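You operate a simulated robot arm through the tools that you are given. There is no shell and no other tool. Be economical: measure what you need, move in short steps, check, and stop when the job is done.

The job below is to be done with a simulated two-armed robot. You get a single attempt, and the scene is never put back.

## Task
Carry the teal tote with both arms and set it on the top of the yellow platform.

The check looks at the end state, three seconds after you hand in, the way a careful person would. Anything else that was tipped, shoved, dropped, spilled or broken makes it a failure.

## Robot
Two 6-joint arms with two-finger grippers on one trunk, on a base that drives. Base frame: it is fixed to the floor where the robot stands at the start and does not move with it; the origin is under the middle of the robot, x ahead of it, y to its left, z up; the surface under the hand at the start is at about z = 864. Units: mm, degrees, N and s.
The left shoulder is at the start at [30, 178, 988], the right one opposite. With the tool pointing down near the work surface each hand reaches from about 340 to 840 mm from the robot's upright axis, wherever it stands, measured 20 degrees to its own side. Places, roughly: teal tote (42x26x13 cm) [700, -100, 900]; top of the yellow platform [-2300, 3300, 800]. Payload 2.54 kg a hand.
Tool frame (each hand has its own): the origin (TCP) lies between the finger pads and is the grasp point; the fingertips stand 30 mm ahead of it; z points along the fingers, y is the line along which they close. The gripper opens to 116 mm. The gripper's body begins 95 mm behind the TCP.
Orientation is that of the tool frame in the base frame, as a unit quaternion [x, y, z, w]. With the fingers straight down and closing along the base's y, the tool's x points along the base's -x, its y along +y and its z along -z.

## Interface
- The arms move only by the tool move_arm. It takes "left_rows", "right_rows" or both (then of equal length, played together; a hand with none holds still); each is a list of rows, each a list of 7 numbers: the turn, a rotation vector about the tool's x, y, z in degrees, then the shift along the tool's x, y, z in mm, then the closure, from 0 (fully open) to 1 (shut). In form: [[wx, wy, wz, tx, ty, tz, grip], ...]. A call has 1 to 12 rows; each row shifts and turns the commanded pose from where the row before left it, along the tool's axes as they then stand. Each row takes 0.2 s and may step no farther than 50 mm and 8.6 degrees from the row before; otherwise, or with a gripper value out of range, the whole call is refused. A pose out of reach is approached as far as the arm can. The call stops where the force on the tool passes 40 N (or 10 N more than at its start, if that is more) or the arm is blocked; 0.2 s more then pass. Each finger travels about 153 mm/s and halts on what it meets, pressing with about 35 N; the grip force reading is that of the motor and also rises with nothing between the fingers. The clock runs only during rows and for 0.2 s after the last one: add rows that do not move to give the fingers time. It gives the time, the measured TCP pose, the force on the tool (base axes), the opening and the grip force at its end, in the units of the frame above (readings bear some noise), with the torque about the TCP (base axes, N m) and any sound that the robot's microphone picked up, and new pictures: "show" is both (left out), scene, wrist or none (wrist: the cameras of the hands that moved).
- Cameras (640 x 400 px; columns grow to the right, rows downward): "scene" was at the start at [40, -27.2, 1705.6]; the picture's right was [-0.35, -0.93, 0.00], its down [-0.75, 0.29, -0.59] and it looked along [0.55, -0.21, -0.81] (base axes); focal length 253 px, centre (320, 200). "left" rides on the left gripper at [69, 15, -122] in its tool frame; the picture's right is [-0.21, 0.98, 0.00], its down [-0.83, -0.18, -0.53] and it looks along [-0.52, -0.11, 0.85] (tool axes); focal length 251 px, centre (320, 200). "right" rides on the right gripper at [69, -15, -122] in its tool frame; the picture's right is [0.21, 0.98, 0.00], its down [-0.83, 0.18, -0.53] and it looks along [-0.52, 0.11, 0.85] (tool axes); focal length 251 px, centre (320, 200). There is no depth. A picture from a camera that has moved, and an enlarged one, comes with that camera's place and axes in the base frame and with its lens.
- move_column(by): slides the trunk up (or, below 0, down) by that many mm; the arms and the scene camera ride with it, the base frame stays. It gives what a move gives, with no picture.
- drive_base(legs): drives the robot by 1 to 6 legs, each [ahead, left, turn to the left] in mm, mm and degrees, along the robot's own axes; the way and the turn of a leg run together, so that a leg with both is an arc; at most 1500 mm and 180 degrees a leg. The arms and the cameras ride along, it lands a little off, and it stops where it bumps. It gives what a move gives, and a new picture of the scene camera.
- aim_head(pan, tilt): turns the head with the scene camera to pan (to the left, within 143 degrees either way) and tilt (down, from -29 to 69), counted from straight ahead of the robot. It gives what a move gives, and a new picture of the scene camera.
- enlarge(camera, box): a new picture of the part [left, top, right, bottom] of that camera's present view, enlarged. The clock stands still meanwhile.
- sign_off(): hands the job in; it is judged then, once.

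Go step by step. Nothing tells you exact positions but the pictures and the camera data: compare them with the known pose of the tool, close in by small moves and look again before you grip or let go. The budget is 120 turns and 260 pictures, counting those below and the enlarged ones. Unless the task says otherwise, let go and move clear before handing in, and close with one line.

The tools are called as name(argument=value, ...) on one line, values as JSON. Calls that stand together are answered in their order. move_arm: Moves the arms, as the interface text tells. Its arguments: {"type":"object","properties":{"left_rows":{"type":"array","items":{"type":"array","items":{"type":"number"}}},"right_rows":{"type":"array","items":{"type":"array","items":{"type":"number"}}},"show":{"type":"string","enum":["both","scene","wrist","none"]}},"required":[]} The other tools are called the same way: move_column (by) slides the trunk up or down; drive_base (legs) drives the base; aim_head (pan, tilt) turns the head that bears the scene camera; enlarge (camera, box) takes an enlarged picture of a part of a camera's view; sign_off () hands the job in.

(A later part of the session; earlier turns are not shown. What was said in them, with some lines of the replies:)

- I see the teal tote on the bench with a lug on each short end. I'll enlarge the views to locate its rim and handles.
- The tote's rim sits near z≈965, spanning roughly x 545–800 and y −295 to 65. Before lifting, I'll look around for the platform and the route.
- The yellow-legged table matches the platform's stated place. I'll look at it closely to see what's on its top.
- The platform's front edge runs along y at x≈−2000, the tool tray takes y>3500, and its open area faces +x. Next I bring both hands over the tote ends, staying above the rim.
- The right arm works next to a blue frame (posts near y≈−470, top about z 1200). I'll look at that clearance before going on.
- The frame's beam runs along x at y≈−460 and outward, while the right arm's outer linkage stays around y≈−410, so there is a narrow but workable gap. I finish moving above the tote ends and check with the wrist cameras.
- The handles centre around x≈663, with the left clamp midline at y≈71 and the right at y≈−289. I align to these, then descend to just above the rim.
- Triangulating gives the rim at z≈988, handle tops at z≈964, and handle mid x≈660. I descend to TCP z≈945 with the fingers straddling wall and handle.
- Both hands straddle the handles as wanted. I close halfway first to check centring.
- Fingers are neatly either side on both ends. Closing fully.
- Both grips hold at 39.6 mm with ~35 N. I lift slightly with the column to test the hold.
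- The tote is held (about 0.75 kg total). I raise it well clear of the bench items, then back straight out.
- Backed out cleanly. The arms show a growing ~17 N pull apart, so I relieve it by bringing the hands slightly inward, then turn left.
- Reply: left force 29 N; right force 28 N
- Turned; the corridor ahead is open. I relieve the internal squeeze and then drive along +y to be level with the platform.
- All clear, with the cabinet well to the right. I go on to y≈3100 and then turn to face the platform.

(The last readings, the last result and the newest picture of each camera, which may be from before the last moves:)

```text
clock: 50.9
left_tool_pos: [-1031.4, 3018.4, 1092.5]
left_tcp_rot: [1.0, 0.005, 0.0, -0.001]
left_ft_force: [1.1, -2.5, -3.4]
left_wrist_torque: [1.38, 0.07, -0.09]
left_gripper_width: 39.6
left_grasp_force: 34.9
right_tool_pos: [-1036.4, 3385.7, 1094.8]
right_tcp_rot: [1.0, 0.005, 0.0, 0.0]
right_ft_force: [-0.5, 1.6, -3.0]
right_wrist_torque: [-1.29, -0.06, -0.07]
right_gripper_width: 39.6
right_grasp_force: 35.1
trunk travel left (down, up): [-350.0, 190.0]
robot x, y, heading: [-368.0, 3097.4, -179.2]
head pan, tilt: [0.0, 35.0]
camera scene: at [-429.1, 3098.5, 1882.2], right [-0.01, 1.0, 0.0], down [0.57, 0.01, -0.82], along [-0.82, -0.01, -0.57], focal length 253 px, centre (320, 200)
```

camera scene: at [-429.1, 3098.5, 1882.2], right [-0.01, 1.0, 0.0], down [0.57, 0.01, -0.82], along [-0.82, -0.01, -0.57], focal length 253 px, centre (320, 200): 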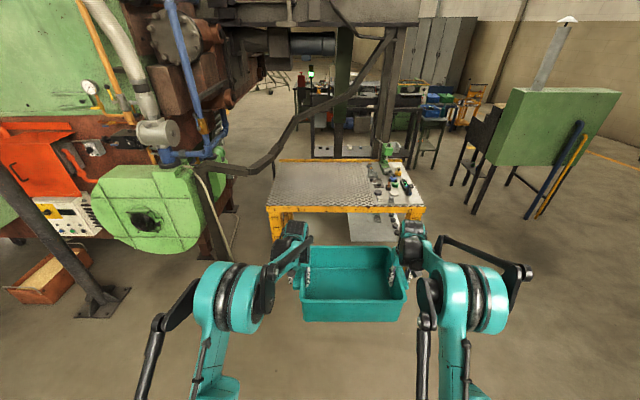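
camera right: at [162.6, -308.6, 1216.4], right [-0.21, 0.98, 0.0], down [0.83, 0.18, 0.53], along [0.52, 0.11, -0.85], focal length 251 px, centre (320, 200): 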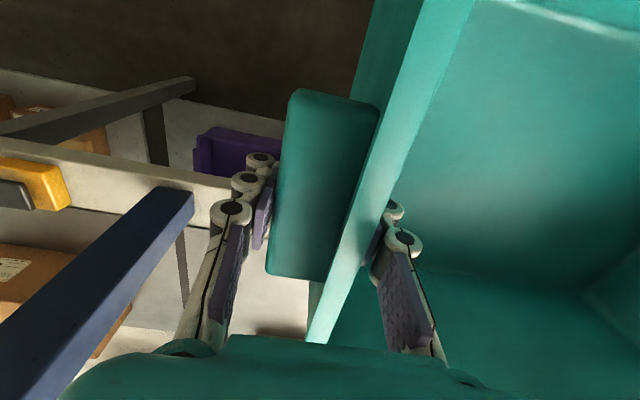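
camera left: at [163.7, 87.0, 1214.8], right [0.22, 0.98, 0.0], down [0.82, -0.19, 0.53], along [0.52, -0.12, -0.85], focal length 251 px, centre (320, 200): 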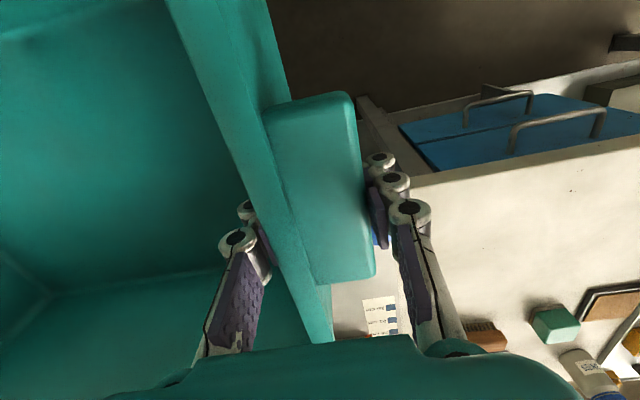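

I face the platform now; a bent dark pipe seems to pass over its left part. I'll enlarge to locate it and the tool items.

enlarge(camera="scene", box=[180, 20, 460, 250])

enlarge(camera="scene", box=[250, 130, 440, 250])

```text
1.74 times, centred on (320, 135) of scene
camera zoom: at [-429.1, 3098.5, 1882.2], right [-0.01, 1.0, 0.0], down [0.57, 0.01, -0.82], along [-0.82, -0.01, -0.57], focal length 440 px, centre (320, 313)
```

zoom: 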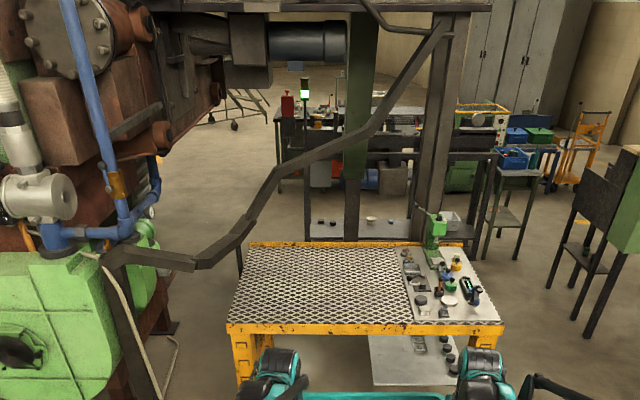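

```text
3.33 times, centred on (345, 190) of scene
camera zoom: at [-429.1, 3098.5, 1882.2], right [-0.01, 1.0, 0.0], down [0.57, 0.01, -0.82], along [-0.82, -0.01, -0.57], focal length 844 px, centre (237, 233)
```

zoom: 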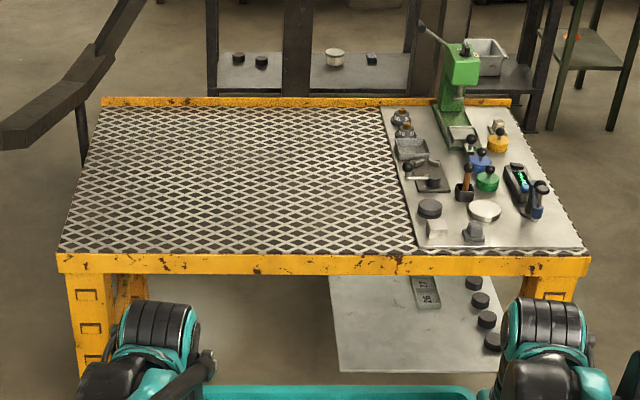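

The free area spans x −2660…−1960, y 2680…3480. I move halfway closer with a left shift of about 110 mm, and use the parallax to locate the pipe.

drive_base(legs=[[580, 110, -0.8]])

enlarge(camera="scene", box=[100, 20, 460, 250])

```text
clock: 54.2
left_tool_pos: [-1618.1, 2912.5, 1092.0]
left_tcp_rot: [1.0, 0.001, 0.0, 0.0]
left_ft_force: [0.6, -1.0, -3.2]
left_wrist_torque: [1.28, 0.03, -0.1]
left_gripper_width: 39.5
left_grasp_force: 35.0
right_tool_pos: [-1619.2, 3278.0, 1093.8]
right_tcp_rot: [1.0, 0.0, 0.001, 0.0]
right_ft_force: [-1.0, 1.0, -3.4]
right_wrist_torque: [-1.2, -0.04, -0.08]
right_gripper_width: 39.5
right_grasp_force: 35.3
trunk travel left (down, up): [-350.0, 190.0]
robot x, y, heading: [-961.0, 2987.9, -180.2]
head pan, tilt: [0.0, 35.0]
camera scene: at [-1015.1, 2985.6, 1882.2], right [0.0, 1.0, 0.0], down [0.57, 0.0, -0.82], along [-0.82, 0.0, -0.57], focal length 253 px, centre (320, 200)
```

scene: 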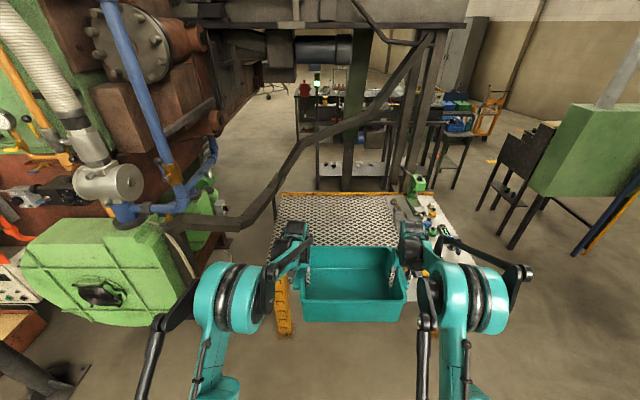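

```text
1.74 times, centred on (280, 135) of scene
camera zoom: at [-1015.1, 2985.6, 1882.2], right [0.0, 1.0, 0.0], down [0.57, 0.0, -0.82], along [-0.82, 0.0, -0.57], focal length 440 px, centre (390, 313)
```

zoom: 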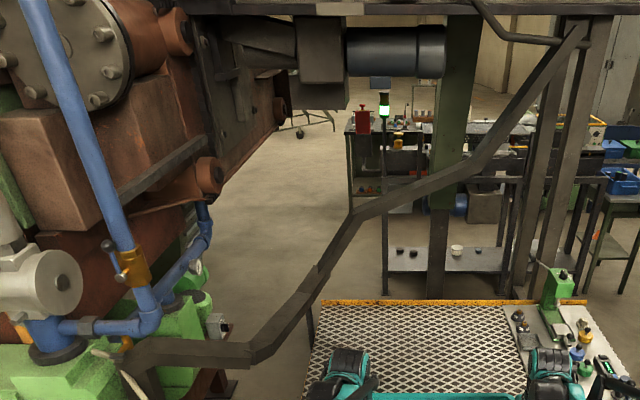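

The pipe passes behind and left of the platform (about y 2540–2700 over its back-left corner), clear of where the tote and left arm will be. I drive the rest of the way in.

drive_base(legs=[[565, 0, 0.2]])

aim_head(pan=0, tilt=52)

move_arm(left_rows=[[0, 0, 0, 0, 0, 0, 1]], right_rows=[[0, 0, 0, 0, 0, 0, 1]], show="wrist")

```text
clock: 57.5
left_tool_pos: [-2181.6, 2930.2, 1092.1]
left_tcp_rot: [1.0, -0.009, 0.0, 0.0]
left_ft_force: [0.8, -2.4, -3.2]
left_wrist_torque: [1.32, -0.02, -0.09]
left_gripper_width: 39.9
left_grasp_force: 35.0
right_tool_pos: [-2174.3, 3295.9, 1094.3]
right_tcp_rot: [1.0, -0.009, 0.001, 0.001]
right_ft_force: [-0.2, 2.3, -3.9]
right_wrist_torque: [-1.23, 0.03, -0.07]
right_gripper_width: 39.4
right_grasp_force: 35.2
trunk travel left (down, up): [-350.0, 190.0]
robot x, y, heading: [-1518.2, 2992.2, 179.1]
head pan, tilt: [0.0, 35.0]
camera scene: at [-1576.2, 2991.7, 1882.2], right [0.02, 1.0, 0.0], down [0.57, -0.01, -0.82], along [-0.82, 0.01, -0.57], focal length 253 px, centre (320, 200)
```

scene: 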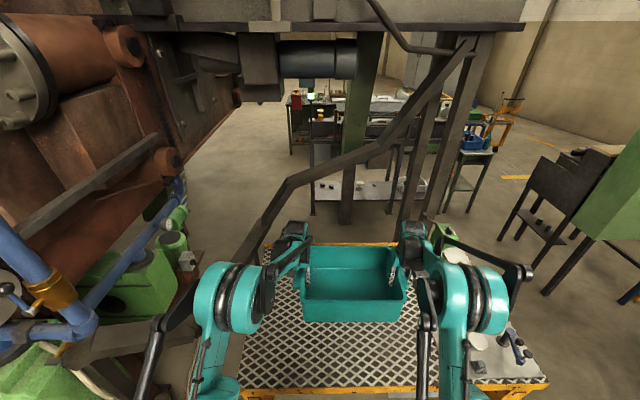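

```text
clock: 58.2
left_tool_pos: [-2180.2, 2929.5, 1092.9]
left_tcp_rot: [1.0, -0.008, 0.0, 0.0]
left_ft_force: [0.2, -2.3, -2.5]
left_wrist_torque: [1.37, -0.03, -0.1]
left_gripper_width: 39.6
left_grasp_force: 34.6
right_tool_pos: [-2174.0, 3295.8, 1094.7]
right_tcp_rot: [1.0, -0.011, 0.0, 0.001]
right_ft_force: [-0.3, 1.8, -3.7]
right_wrist_torque: [-1.32, -0.04, -0.1]
right_gripper_width: 39.4
right_grasp_force: 35.3
trunk travel left (down, up): [-350.0, 190.0]
robot x, y, heading: [-1515.4, 2991.6, 178.9]
head pan, tilt: [0.0, 52.0]
camera scene: at [-1562.5, 2991.5, 1857.9], right [0.02, 1.0, 0.0], down [0.79, -0.01, -0.62], along [-0.62, 0.01, -0.79], focal length 253 px, centre (320, 200)
```

scene: 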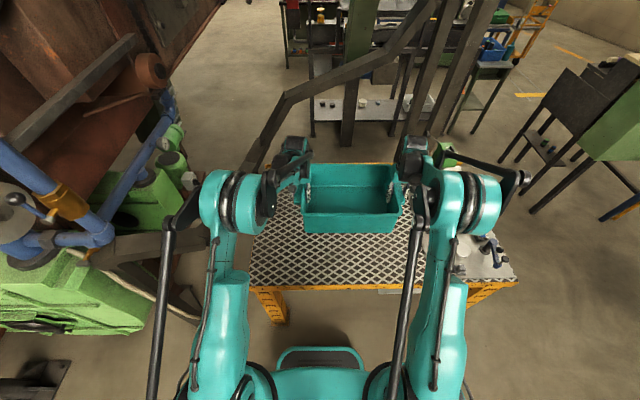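

```text
clock: 58.6
left_tool_pos: [-2180.8, 2929.5, 1091.6]
left_tcp_rot: [1.0, -0.009, 0.0, 0.001]
left_ft_force: [0.5, -2.2, -1.9]
left_wrist_torque: [1.32, 0.01, -0.01]
left_gripper_width: 39.5
left_grasp_force: 34.6
right_tool_pos: [-2173.9, 3295.7, 1094.0]
right_tcp_rot: [1.0, -0.009, 0.001, 0.0]
right_ft_force: [-1.1, 3.1, -3.9]
right_wrist_torque: [-1.3, 0.03, -0.08]
right_gripper_width: 39.6
right_grasp_force: 35.1
trunk travel left (down, up): [-350.0, 190.0]
robot x, y, heading: [-1513.5, 2989.4, 178.9]
head pan, tilt: [0.0, 52.0]
camera right: at [-2104.7, 3310.2, 1216.3], right [0.2, -0.98, 0.0], down [-0.83, -0.17, 0.53], along [-0.52, -0.1, -0.85], focal length 251 px, centre (320, 200)
camera left: at [-2112.8, 2913.7, 1214.3], right [-0.23, -0.97, 0.0], down [-0.82, 0.2, 0.53], along [-0.52, 0.12, -0.85], focal length 251 px, centre (320, 200)
```

right: 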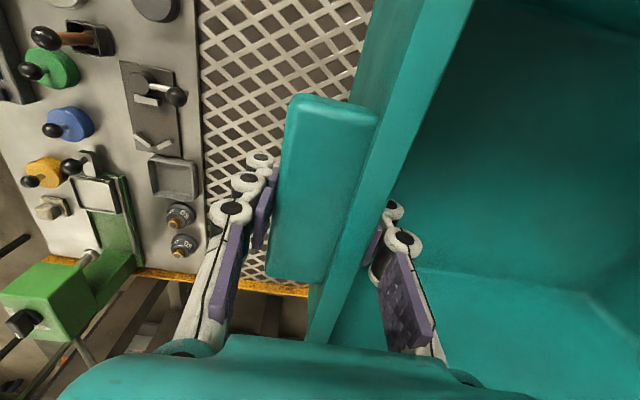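
left: 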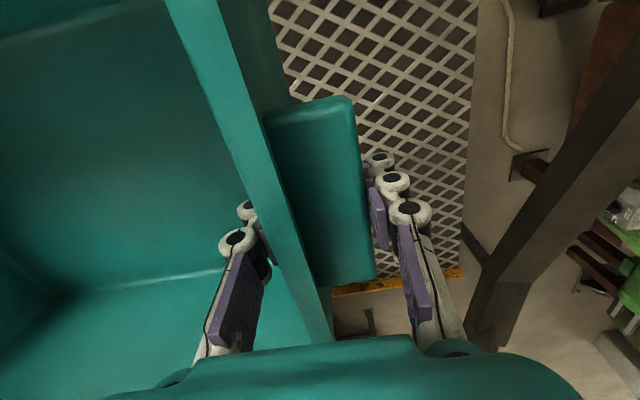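

The tote is over the middle of the open plate at about (−2178, 3112), clear of tray and pipe. I lower it with the column to a few centimetres above the top.

move_column(by=-100)

move_column(by=-90)

aim_head(pan=5, tilt=50)

enlarge(camera="left", box=[240, 0, 640, 400])

enlarge(camera="scene", box=[200, 120, 540, 330])

```text
clock: 60.0
left_tool_pos: [-2179.3, 2929.2, 991.5]
left_tcp_rot: [1.0, -0.009, 0.0, -0.001]
left_ft_force: [0.8, -2.3, -2.9]
left_wrist_torque: [1.35, -0.03, -0.12]
left_gripper_width: 39.6
left_grasp_force: 34.8
right_tool_pos: [-2173.8, 3295.9, 995.2]
right_tcp_rot: [1.0, -0.009, 0.0, 0.001]
right_ft_force: [-0.2, 2.3, -3.7]
right_wrist_torque: [-1.18, 0.03, -0.06]
right_gripper_width: 39.7
right_grasp_force: 35.0
trunk travel left (down, up): [-250.0, 290.0]
robot x, y, heading: [-1520.3, 2989.7, 179.0]
head pan, tilt: [0.0, 52.0]
```

```text
clock: 61.2
left_tool_pos: [-2179.6, 2929.7, 903.1]
left_tcp_rot: [1.0, -0.01, 0.0, 0.001]
left_ft_force: [0.9, -2.4, -2.6]
left_wrist_torque: [1.31, 0.01, -0.1]
left_gripper_width: 39.6
left_grasp_force: 34.8
right_tool_pos: [-2173.7, 3295.5, 904.6]
right_tcp_rot: [1.0, -0.009, 0.0, 0.0]
right_ft_force: [0.0, 2.7, -3.3]
right_wrist_torque: [-1.24, 0.01, -0.09]
right_gripper_width: 39.3
right_grasp_force: 35.2
trunk travel left (down, up): [-160.0, 380.0]
robot x, y, heading: [-1519.6, 2992.3, 178.8]
head pan, tilt: [0.0, 52.0]
```

```text
clock: 61.9
left_tool_pos: [-2179.8, 2930.1, 901.9]
left_tcp_rot: [1.0, -0.009, -0.001, 0.0]
left_ft_force: [0.5, -2.3, -3.1]
left_wrist_torque: [1.32, 0.01, -0.09]
left_gripper_width: 39.5
left_grasp_force: 34.7
right_tool_pos: [-2173.7, 3295.8, 904.3]
right_tcp_rot: [1.0, -0.009, 0.001, 0.0]
right_ft_force: [-1.1, 2.6, -3.1]
right_wrist_torque: [-1.22, -0.03, -0.01]
right_gripper_width: 39.4
right_grasp_force: 35.7
trunk travel left (down, up): [-160.0, 380.0]
robot x, y, heading: [-1515.6, 2990.8, 178.8]
head pan, tilt: [5.0, 50.0]
camera scene: at [-1564.5, 2984.8, 1670.5], right [-0.07, 1.0, 0.0], down [0.76, 0.05, -0.64], along [-0.64, -0.04, -0.77], focal length 253 px, centre (320, 200)
```

scene: 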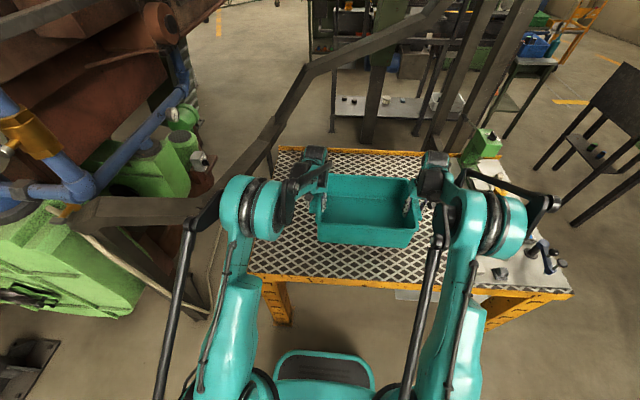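

```text
1.00 times, centred on (440, 200) of left (not enlarged: the box is as wide or as high as the picture)
camera zoom: at [-2112.8, 2913.7, 1024.3], right [-0.23, -0.97, 0.0], down [-0.82, 0.2, 0.53], along [-0.52, 0.12, -0.85], focal length 251 px, centre (200, 200)
```

zoom: 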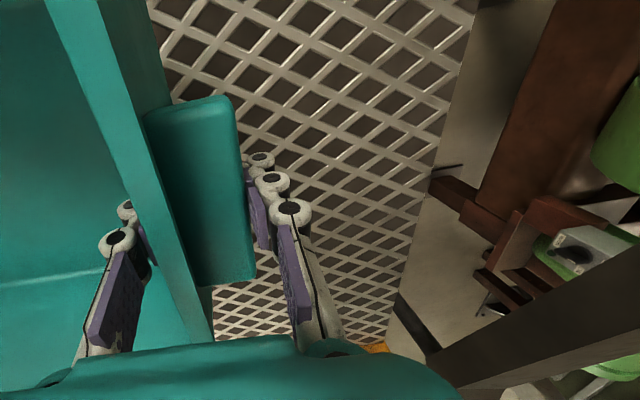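

```text
1.88 times, centred on (370, 225) of scene
camera zoom: at [-1564.5, 2984.8, 1670.5], right [-0.07, 1.0, 0.0], down [0.76, 0.05, -0.64], along [-0.64, -0.04, -0.77], focal length 477 px, centre (226, 153)
```

zoom: 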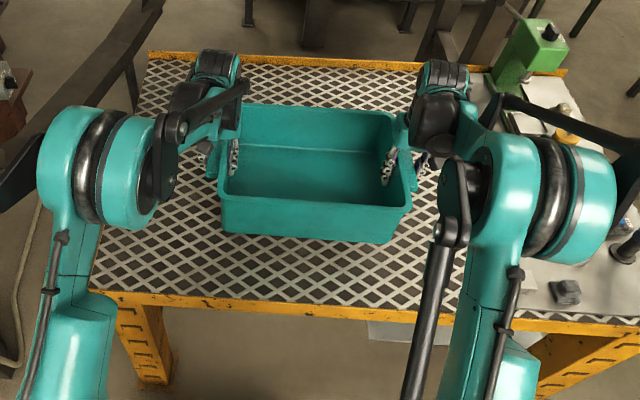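

Clear all around. Lowering in smaller steps while watching the forces.

move_column(by=-25)

move_column(by=-10)

enlarge(camera="scene", box=[260, 140, 500, 300])

```text
clock: 62.6
left_tool_pos: [-2179.5, 2930.4, 876.9]
left_tcp_rot: [1.0, -0.009, -0.001, 0.001]
left_ft_force: [0.3, -1.8, -3.0]
left_wrist_torque: [1.31, 0.0, -0.1]
left_gripper_width: 39.9
left_grasp_force: 35.1
right_tool_pos: [-2173.4, 3295.0, 879.2]
right_tcp_rot: [1.0, -0.008, 0.0, 0.0]
right_ft_force: [-0.2, 2.5, -3.5]
right_wrist_torque: [-1.21, 0.0, -0.05]
right_gripper_width: 39.6
right_grasp_force: 35.5
trunk travel left (down, up): [-135.0, 405.0]
robot x, y, heading: [-1517.8, 2992.0, 179.0]
head pan, tilt: [5.0, 50.0]
```

```text
clock: 63.2
left_tool_pos: [-2180.4, 2928.5, 867.9]
left_tcp_rot: [1.0, -0.009, 0.0, -0.001]
left_ft_force: [0.8, -2.1, -1.9]
left_wrist_torque: [1.3, -0.05, -0.11]
left_gripper_width: 39.1
left_grasp_force: 35.6
right_tool_pos: [-2173.5, 3296.7, 869.0]
right_tcp_rot: [1.0, -0.009, -0.001, 0.0]
right_ft_force: [0.1, 2.6, -2.5]
right_wrist_torque: [-1.26, 0.01, -0.07]
right_gripper_width: 39.5
right_grasp_force: 34.8
trunk travel left (down, up): [-125.0, 415.0]
robot x, y, heading: [-1519.2, 2990.4, 178.9]
head pan, tilt: [5.0, 50.0]
```

```text
2.50 times, centred on (380, 220) of scene
camera zoom: at [-1564.0, 2984.7, 1635.5], right [-0.07, 1.0, 0.0], down [0.76, 0.05, -0.64], along [-0.64, -0.04, -0.77], focal length 633 px, centre (170, 150)
```

zoom: 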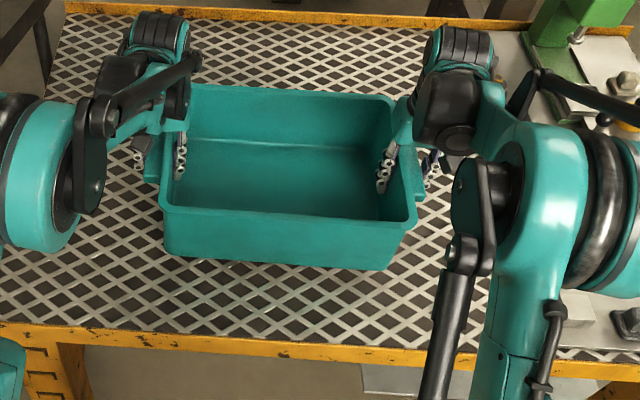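

No contact yet; continuing in small steps.

move_column(by=-8)

move_column(by=-6)

move_column(by=-5)

```text
clock: 63.8
left_tool_pos: [-2180.0, 2928.6, 859.7]
left_tcp_rot: [1.0, -0.008, 0.0, 0.0]
left_ft_force: [0.2, -1.9, -3.2]
left_wrist_torque: [1.33, 0.01, -0.08]
left_gripper_width: 39.6
left_grasp_force: 35.6
right_tool_pos: [-2173.1, 3296.4, 860.2]
right_tcp_rot: [1.0, -0.009, 0.0, 0.0]
right_ft_force: [-0.1, 2.0, -3.6]
right_wrist_torque: [-1.24, 0.05, -0.07]
right_gripper_width: 39.4
right_grasp_force: 35.4
trunk travel left (down, up): [-117.0, 423.0]
robot x, y, heading: [-1518.1, 2991.3, 178.9]
head pan, tilt: [5.0, 50.0]
```

```text
clock: 64.3
left_tool_pos: [-2179.3, 2928.6, 852.5]
left_tcp_rot: [1.0, -0.009, 0.0, 0.0]
left_ft_force: [-0.3, -2.8, -2.1]
left_wrist_torque: [1.3, -0.04, -0.05]
left_gripper_width: 39.8
left_grasp_force: 35.3
right_tool_pos: [-2174.3, 3295.6, 854.7]
right_tcp_rot: [1.0, -0.009, 0.0, 0.0]
right_ft_force: [-1.3, 2.3, -3.5]
right_wrist_torque: [-1.19, 0.03, -0.06]
right_gripper_width: 39.4
right_grasp_force: 35.3
trunk travel left (down, up): [-111.0, 429.0]
robot x, y, heading: [-1517.3, 2988.9, 179.0]
head pan, tilt: [5.0, 50.0]
```

```text
clock: 64.8
left_tool_pos: [-2180.2, 2930.4, 848.6]
left_tcp_rot: [1.0, -0.009, 0.0, 0.0]
left_ft_force: [0.1, -2.1, -3.1]
left_wrist_torque: [1.34, 0.03, -0.11]
left_gripper_width: 39.5
left_grasp_force: 35.2
right_tool_pos: [-2173.3, 3295.6, 850.8]
right_tcp_rot: [1.0, -0.009, 0.0, 0.001]
right_ft_force: [-0.3, 1.8, -3.1]
right_wrist_torque: [-1.27, 0.0, -0.1]
right_gripper_width: 39.7
right_grasp_force: 35.9
trunk travel left (down, up): [-106.0, 434.0]
robot x, y, heading: [-1517.4, 2992.2, 179.2]
head pan, tilt: [5.0, 50.0]
```

move_column(by=-5)

move_column(by=-4)

enlarge(camera="scene", box=[260, 140, 500, 300])

```text
clock: 65.4
left_tool_pos: [-2180.1, 2929.6, 842.7]
left_tcp_rot: [1.0, -0.009, 0.0, 0.0]
left_ft_force: [0.3, -2.0, -3.8]
left_wrist_torque: [1.3, -0.05, -0.1]
left_gripper_width: 39.8
left_grasp_force: 34.8
right_tool_pos: [-2173.3, 3295.7, 845.9]
right_tcp_rot: [1.0, -0.009, 0.0, 0.0]
right_ft_force: [-0.5, 1.6, -3.4]
right_wrist_torque: [-1.2, 0.05, -0.05]
right_gripper_width: 39.6
right_grasp_force: 34.6
trunk travel left (down, up): [-101.0, 439.0]
robot x, y, heading: [-1512.8, 2990.9, 179.4]
head pan, tilt: [5.0, 50.0]
```

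```text
clock: 65.9
left_tool_pos: [-2180.9, 2930.4, 838.8]
left_tcp_rot: [1.0, -0.009, 0.0, 0.0]
left_ft_force: [-0.7, -2.1, -3.0]
left_wrist_torque: [1.32, -0.03, -0.06]
left_gripper_width: 39.9
left_grasp_force: 34.8
right_tool_pos: [-2174.6, 3297.0, 841.4]
right_tcp_rot: [1.0, -0.008, 0.0, 0.0]
right_ft_force: [-0.9, 2.5, -2.9]
right_wrist_torque: [-1.18, 0.04, -0.1]
right_gripper_width: 39.5
right_grasp_force: 34.7
trunk travel left (down, up): [-97.0, 443.0]
robot x, y, heading: [-1513.4, 2992.7, 179.0]
head pan, tilt: [5.0, 50.0]
```

```text
2.50 times, centred on (380, 220) of scene
camera zoom: at [-1564.2, 2984.7, 1607.5], right [-0.07, 1.0, 0.0], down [0.76, 0.05, -0.64], along [-0.64, -0.04, -0.77], focal length 633 px, centre (170, 150)
```

zoom: 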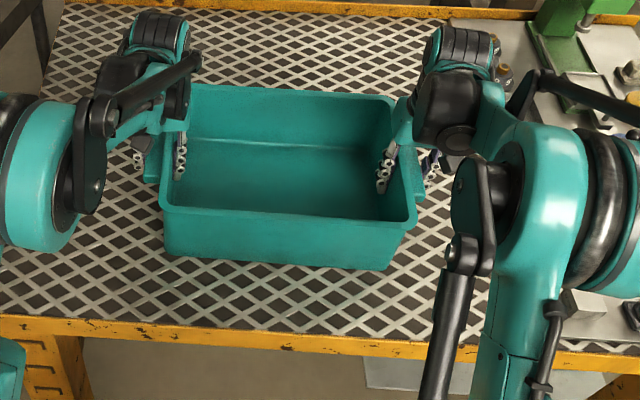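

Still hanging (≈6.5 N total); the plate should be within a couple of centimetres. Continuing.

move_column(by=-4)

move_column(by=-4)

move_column(by=-4)

```text
clock: 66.4
left_tool_pos: [-2178.7, 2930.0, 838.2]
left_tcp_rot: [1.0, -0.009, -0.002, 0.0]
left_ft_force: [-9.9, 0.3, 28.5]
left_wrist_torque: [1.17, 0.12, -0.12]
left_gripper_width: 40.2
left_grasp_force: 34.6
right_tool_pos: [-2172.7, 3295.7, 840.3]
right_tcp_rot: [1.0, -0.009, -0.002, -0.001]
right_ft_force: [-8.0, 3.1, 22.5]
right_wrist_torque: [-1.14, -0.39, 0.08]
right_gripper_width: 39.8
right_grasp_force: 34.8
trunk travel left (down, up): [-93.0, 447.0]
robot x, y, heading: [-1517.8, 2989.6, 179.3]
head pan, tilt: [5.0, 50.0]
```

```text
clock: 67.0
left_tool_pos: [-2178.1, 2928.9, 833.9]
left_tcp_rot: [1.0, -0.009, -0.001, 0.001]
left_ft_force: [-5.4, 1.8, 27.3]
left_wrist_torque: [1.37, -0.04, -0.21]
left_gripper_width: 39.6
left_grasp_force: 35.0
right_tool_pos: [-2171.8, 3294.8, 835.4]
right_tcp_rot: [1.0, -0.01, -0.002, 0.001]
right_ft_force: [-5.8, 2.5, 28.9]
right_wrist_torque: [-1.17, 0.19, -0.12]
right_gripper_width: 39.7
right_grasp_force: 34.9
trunk travel left (down, up): [-89.0, 451.0]
robot x, y, heading: [-1516.6, 2994.9, 179.2]
head pan, tilt: [5.0, 50.0]
```

```text
clock: 67.5
left_tool_pos: [-2176.8, 2930.6, 827.8]
left_tcp_rot: [1.0, -0.008, -0.001, 0.0]
left_ft_force: [4.1, 2.5, 14.0]
left_wrist_torque: [1.75, 0.29, -0.23]
left_gripper_width: 40.7
left_grasp_force: 34.7
right_tool_pos: [-2169.3, 3294.9, 831.2]
right_tcp_rot: [1.0, -0.01, -0.001, 0.0]
right_ft_force: [2.0, 0.5, 19.6]
right_wrist_torque: [-1.57, 0.42, -0.55]
right_gripper_width: 40.3
right_grasp_force: 35.5
trunk travel left (down, up): [-85.0, 455.0]
robot x, y, heading: [-1515.0, 2992.5, 178.9]
head pan, tilt: [5.0, 50.0]
```

Contact: the tote is standing on the platform and the fingers slid down a little. I check the picture before letting go.

move_column(by=2)

enlarge(camera="scene", box=[230, 120, 530, 310])

enlarge(camera="right", box=[0, 0, 639, 399])

enlarge(camera="left", box=[0, 0, 639, 399])

```text
clock: 68.0
left_tool_pos: [-2179.7, 2929.0, 828.2]
left_tcp_rot: [1.0, -0.009, -0.001, 0.001]
left_ft_force: [3.3, 3.6, -1.8]
left_wrist_torque: [1.52, 0.36, -0.3]
left_gripper_width: 40.5
left_grasp_force: 35.2
right_tool_pos: [-2174.8, 3295.6, 831.7]
right_tcp_rot: [1.0, -0.008, 0.0, 0.0]
right_ft_force: [0.9, -4.3, 4.0]
right_wrist_torque: [-1.33, 0.45, -0.54]
right_gripper_width: 40.2
right_grasp_force: 35.0
trunk travel left (down, up): [-87.0, 453.0]
robot x, y, heading: [-1518.0, 2991.7, 179.2]
head pan, tilt: [5.0, 50.0]
```

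```text
2.11 times, centred on (380, 215) of scene
camera zoom: at [-1562.8, 2984.3, 1597.3], right [-0.07, 1.0, 0.0], down [0.76, 0.05, -0.64], along [-0.64, -0.04, -0.77], focal length 533 px, centre (194, 168)
```

zoom: 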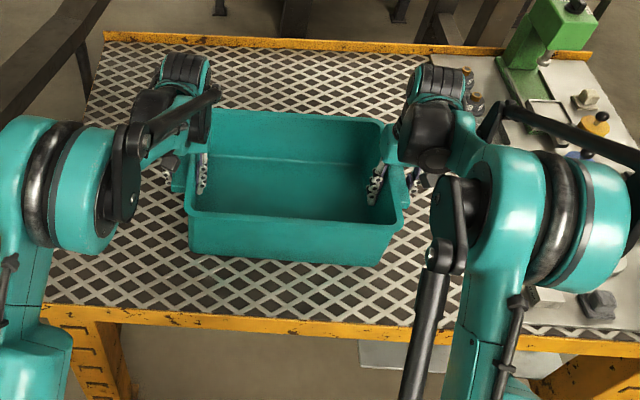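

```text
1.00 times, centred on (320, 200) of right (not enlarged: the box is as wide or as high as the picture)
camera zoom: at [-2103.7, 3309.4, 953.3], right [0.2, -0.98, 0.0], down [-0.83, -0.17, 0.53], along [-0.52, -0.11, -0.85], focal length 252 px, centre (320, 200)
```

zoom: 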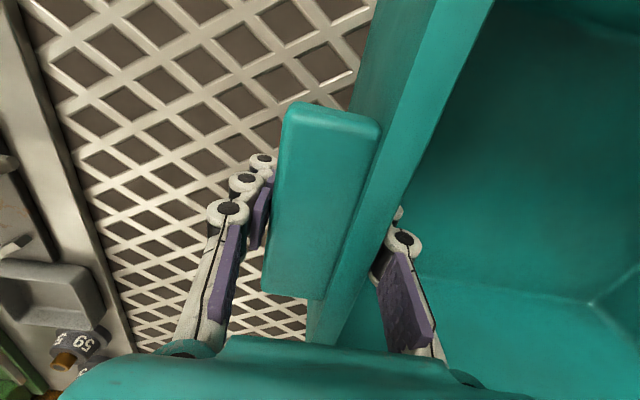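

```text
1.00 times, centred on (320, 200) of left (not enlarged: the box is as wide or as high as the picture)
camera zoom: at [-2111.7, 2913.4, 951.2], right [-0.23, -0.97, 0.0], down [-0.82, 0.2, 0.53], along [-0.52, 0.12, -0.84], focal length 252 px, centre (320, 200)
```

zoom: 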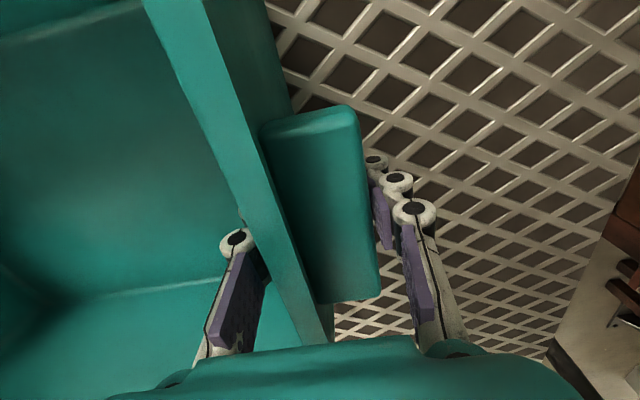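

The tote rests flat on the plate with plenty of room on both sides. I open both grippers gradually.

move_arm(left_rows=[[0, 0, 0, 0, 0, 0, 0.6], [0, 0, 0, 0, 0, 0, 0.4], [0, 0, 0, 0, 0, 0, 0.2], [0, 0, 0, 0, 0, 0, 0], [0, 0, 0, 0, 0, 0, 0]], right_rows=[[0, 0, 0, 0, 0, 0, 0.6], [0, 0, 0, 0, 0, 0, 0.4], [0, 0, 0, 0, 0, 0, 0.2], [0, 0, 0, 0, 0, 0, 0], [0, 0, 0, 0, 0, 0, 0]])

```text
clock: 69.2
left_tool_pos: [-2180.9, 2928.8, 829.2]
left_tcp_rot: [1.0, -0.009, 0.0, 0.001]
left_ft_force: [0.8, -0.7, 0.2]
left_wrist_torque: [0.0, 0.0, 0.02]
left_gripper_width: 116.1
left_grasp_force: 0.1
right_tool_pos: [-2172.4, 3295.4, 831.7]
right_tcp_rot: [1.0, -0.008, 0.001, 0.001]
right_ft_force: [-0.4, -0.4, -0.2]
right_wrist_torque: [0.0, 0.02, -0.01]
right_gripper_width: 116.4
right_grasp_force: 0.2
trunk travel left (down, up): [-87.0, 453.0]
robot x, y, heading: [-1513.3, 2995.7, 179.0]
head pan, tilt: [5.0, 50.0]
camera scene: at [-1563.6, 2984.7, 1597.6], right [-0.07, 1.0, 0.0], down [0.76, 0.05, -0.64], along [-0.64, -0.04, -0.77], focal length 253 px, centre (320, 200)
camera right: at [-2104.1, 3310.1, 953.6], right [0.2, -0.98, 0.0], down [-0.83, -0.17, 0.53], along [-0.52, -0.1, -0.85], focal length 251 px, centre (320, 200)
camera left: at [-2112.3, 2913.6, 951.6], right [-0.23, -0.97, 0.0], down [-0.82, 0.2, 0.53], along [-0.52, 0.12, -0.85], focal length 251 px, centre (320, 200)
```

scene: 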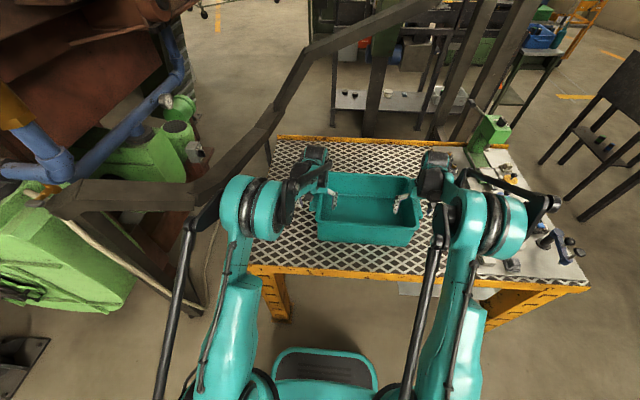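
right: 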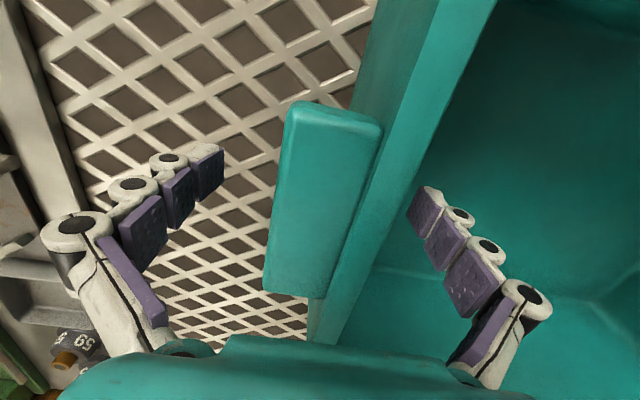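
left: 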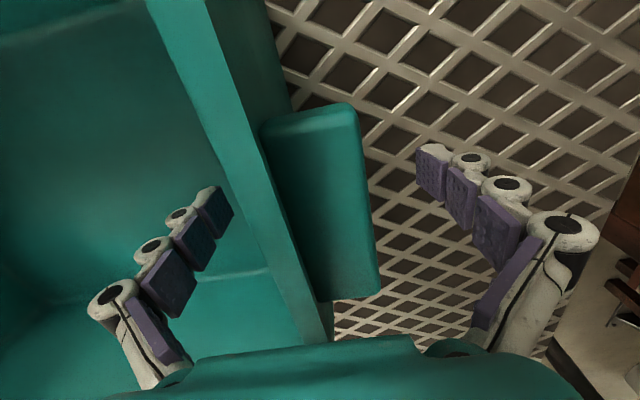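

Both hands are free and the tote stands still. I raise the column straight up, back away, and verify.

move_column(by=255)

drive_base(legs=[[-450, 0, 0]])

enlarge(camera="scene", box=[220, 60, 520, 250])

```text
clock: 71.8
left_tool_pos: [-2180.7, 2930.2, 1084.8]
left_tcp_rot: [1.0, -0.008, 0.001, 0.0]
left_ft_force: [-0.4, -0.4, -0.3]
left_wrist_torque: [0.01, -0.03, 0.03]
left_gripper_width: 116.0
left_grasp_force: 0.0
right_tool_pos: [-2173.5, 3295.6, 1085.5]
right_tcp_rot: [1.0, -0.009, -0.001, 0.0]
right_ft_force: [-0.2, -0.4, -0.2]
right_wrist_torque: [0.01, -0.01, -0.02]
right_gripper_width: 115.9
right_grasp_force: 0.2
trunk travel left (down, up): [-342.0, 198.0]
robot x, y, heading: [-1517.8, 2991.9, 179.2]
head pan, tilt: [5.0, 50.0]
```

```text
clock: 74.6
left_tool_pos: [-1722.5, 2917.1, 1084.8]
left_tcp_rot: [1.0, -0.003, 0.0, 0.0]
left_ft_force: [0.9, 0.2, -1.8]
left_wrist_torque: [-0.02, 0.01, 0.03]
left_gripper_width: 116.1
left_grasp_force: 0.0
right_tool_pos: [-1721.1, 3283.6, 1087.1]
right_tcp_rot: [1.0, -0.005, 0.0, 0.0]
right_ft_force: [-0.5, -0.6, -0.1]
right_wrist_torque: [0.03, 0.06, 0.01]
right_gripper_width: 115.8
right_grasp_force: 0.1
trunk travel left (down, up): [-342.0, 198.0]
robot x, y, heading: [-1063.4, 2984.4, 179.4]
head pan, tilt: [5.0, 50.0]
camera scene: at [-1107.2, 2978.3, 1852.6], right [-0.08, 1.0, 0.0], down [0.76, 0.06, -0.64], along [-0.64, -0.05, -0.77], focal length 253 px, centre (320, 200)
```

scene: 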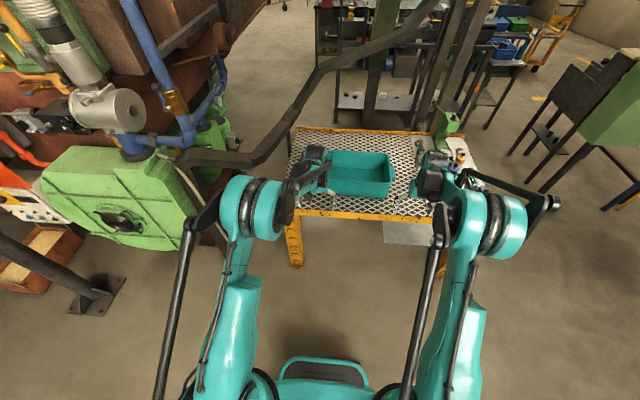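

```text
2.11 times, centred on (370, 155) of scene
camera zoom: at [-1107.2, 2978.3, 1852.6], right [-0.08, 1.0, 0.0], down [0.76, 0.06, -0.64], along [-0.64, -0.05, -0.77], focal length 533 px, centre (215, 295)
```

zoom: 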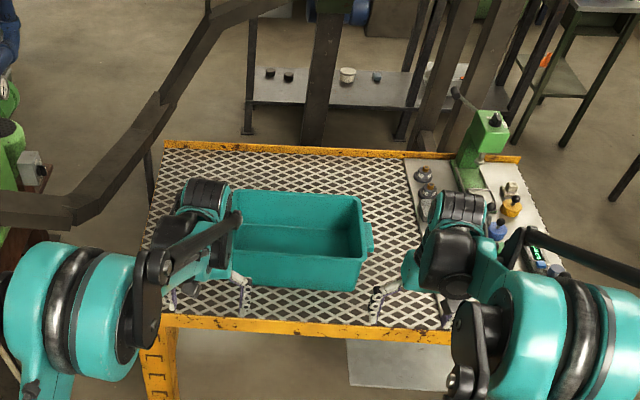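

The tote stands upright and alone on the yellow platform, the tool tray is undisturbed, and the hands are clear. Handing in.

sign_off()

```text
The job is handed in.
```

The teal tote is standing upright on the open part of the yellow platform, the grippers are open and backed away, and I saw nothing else disturbed along the way.
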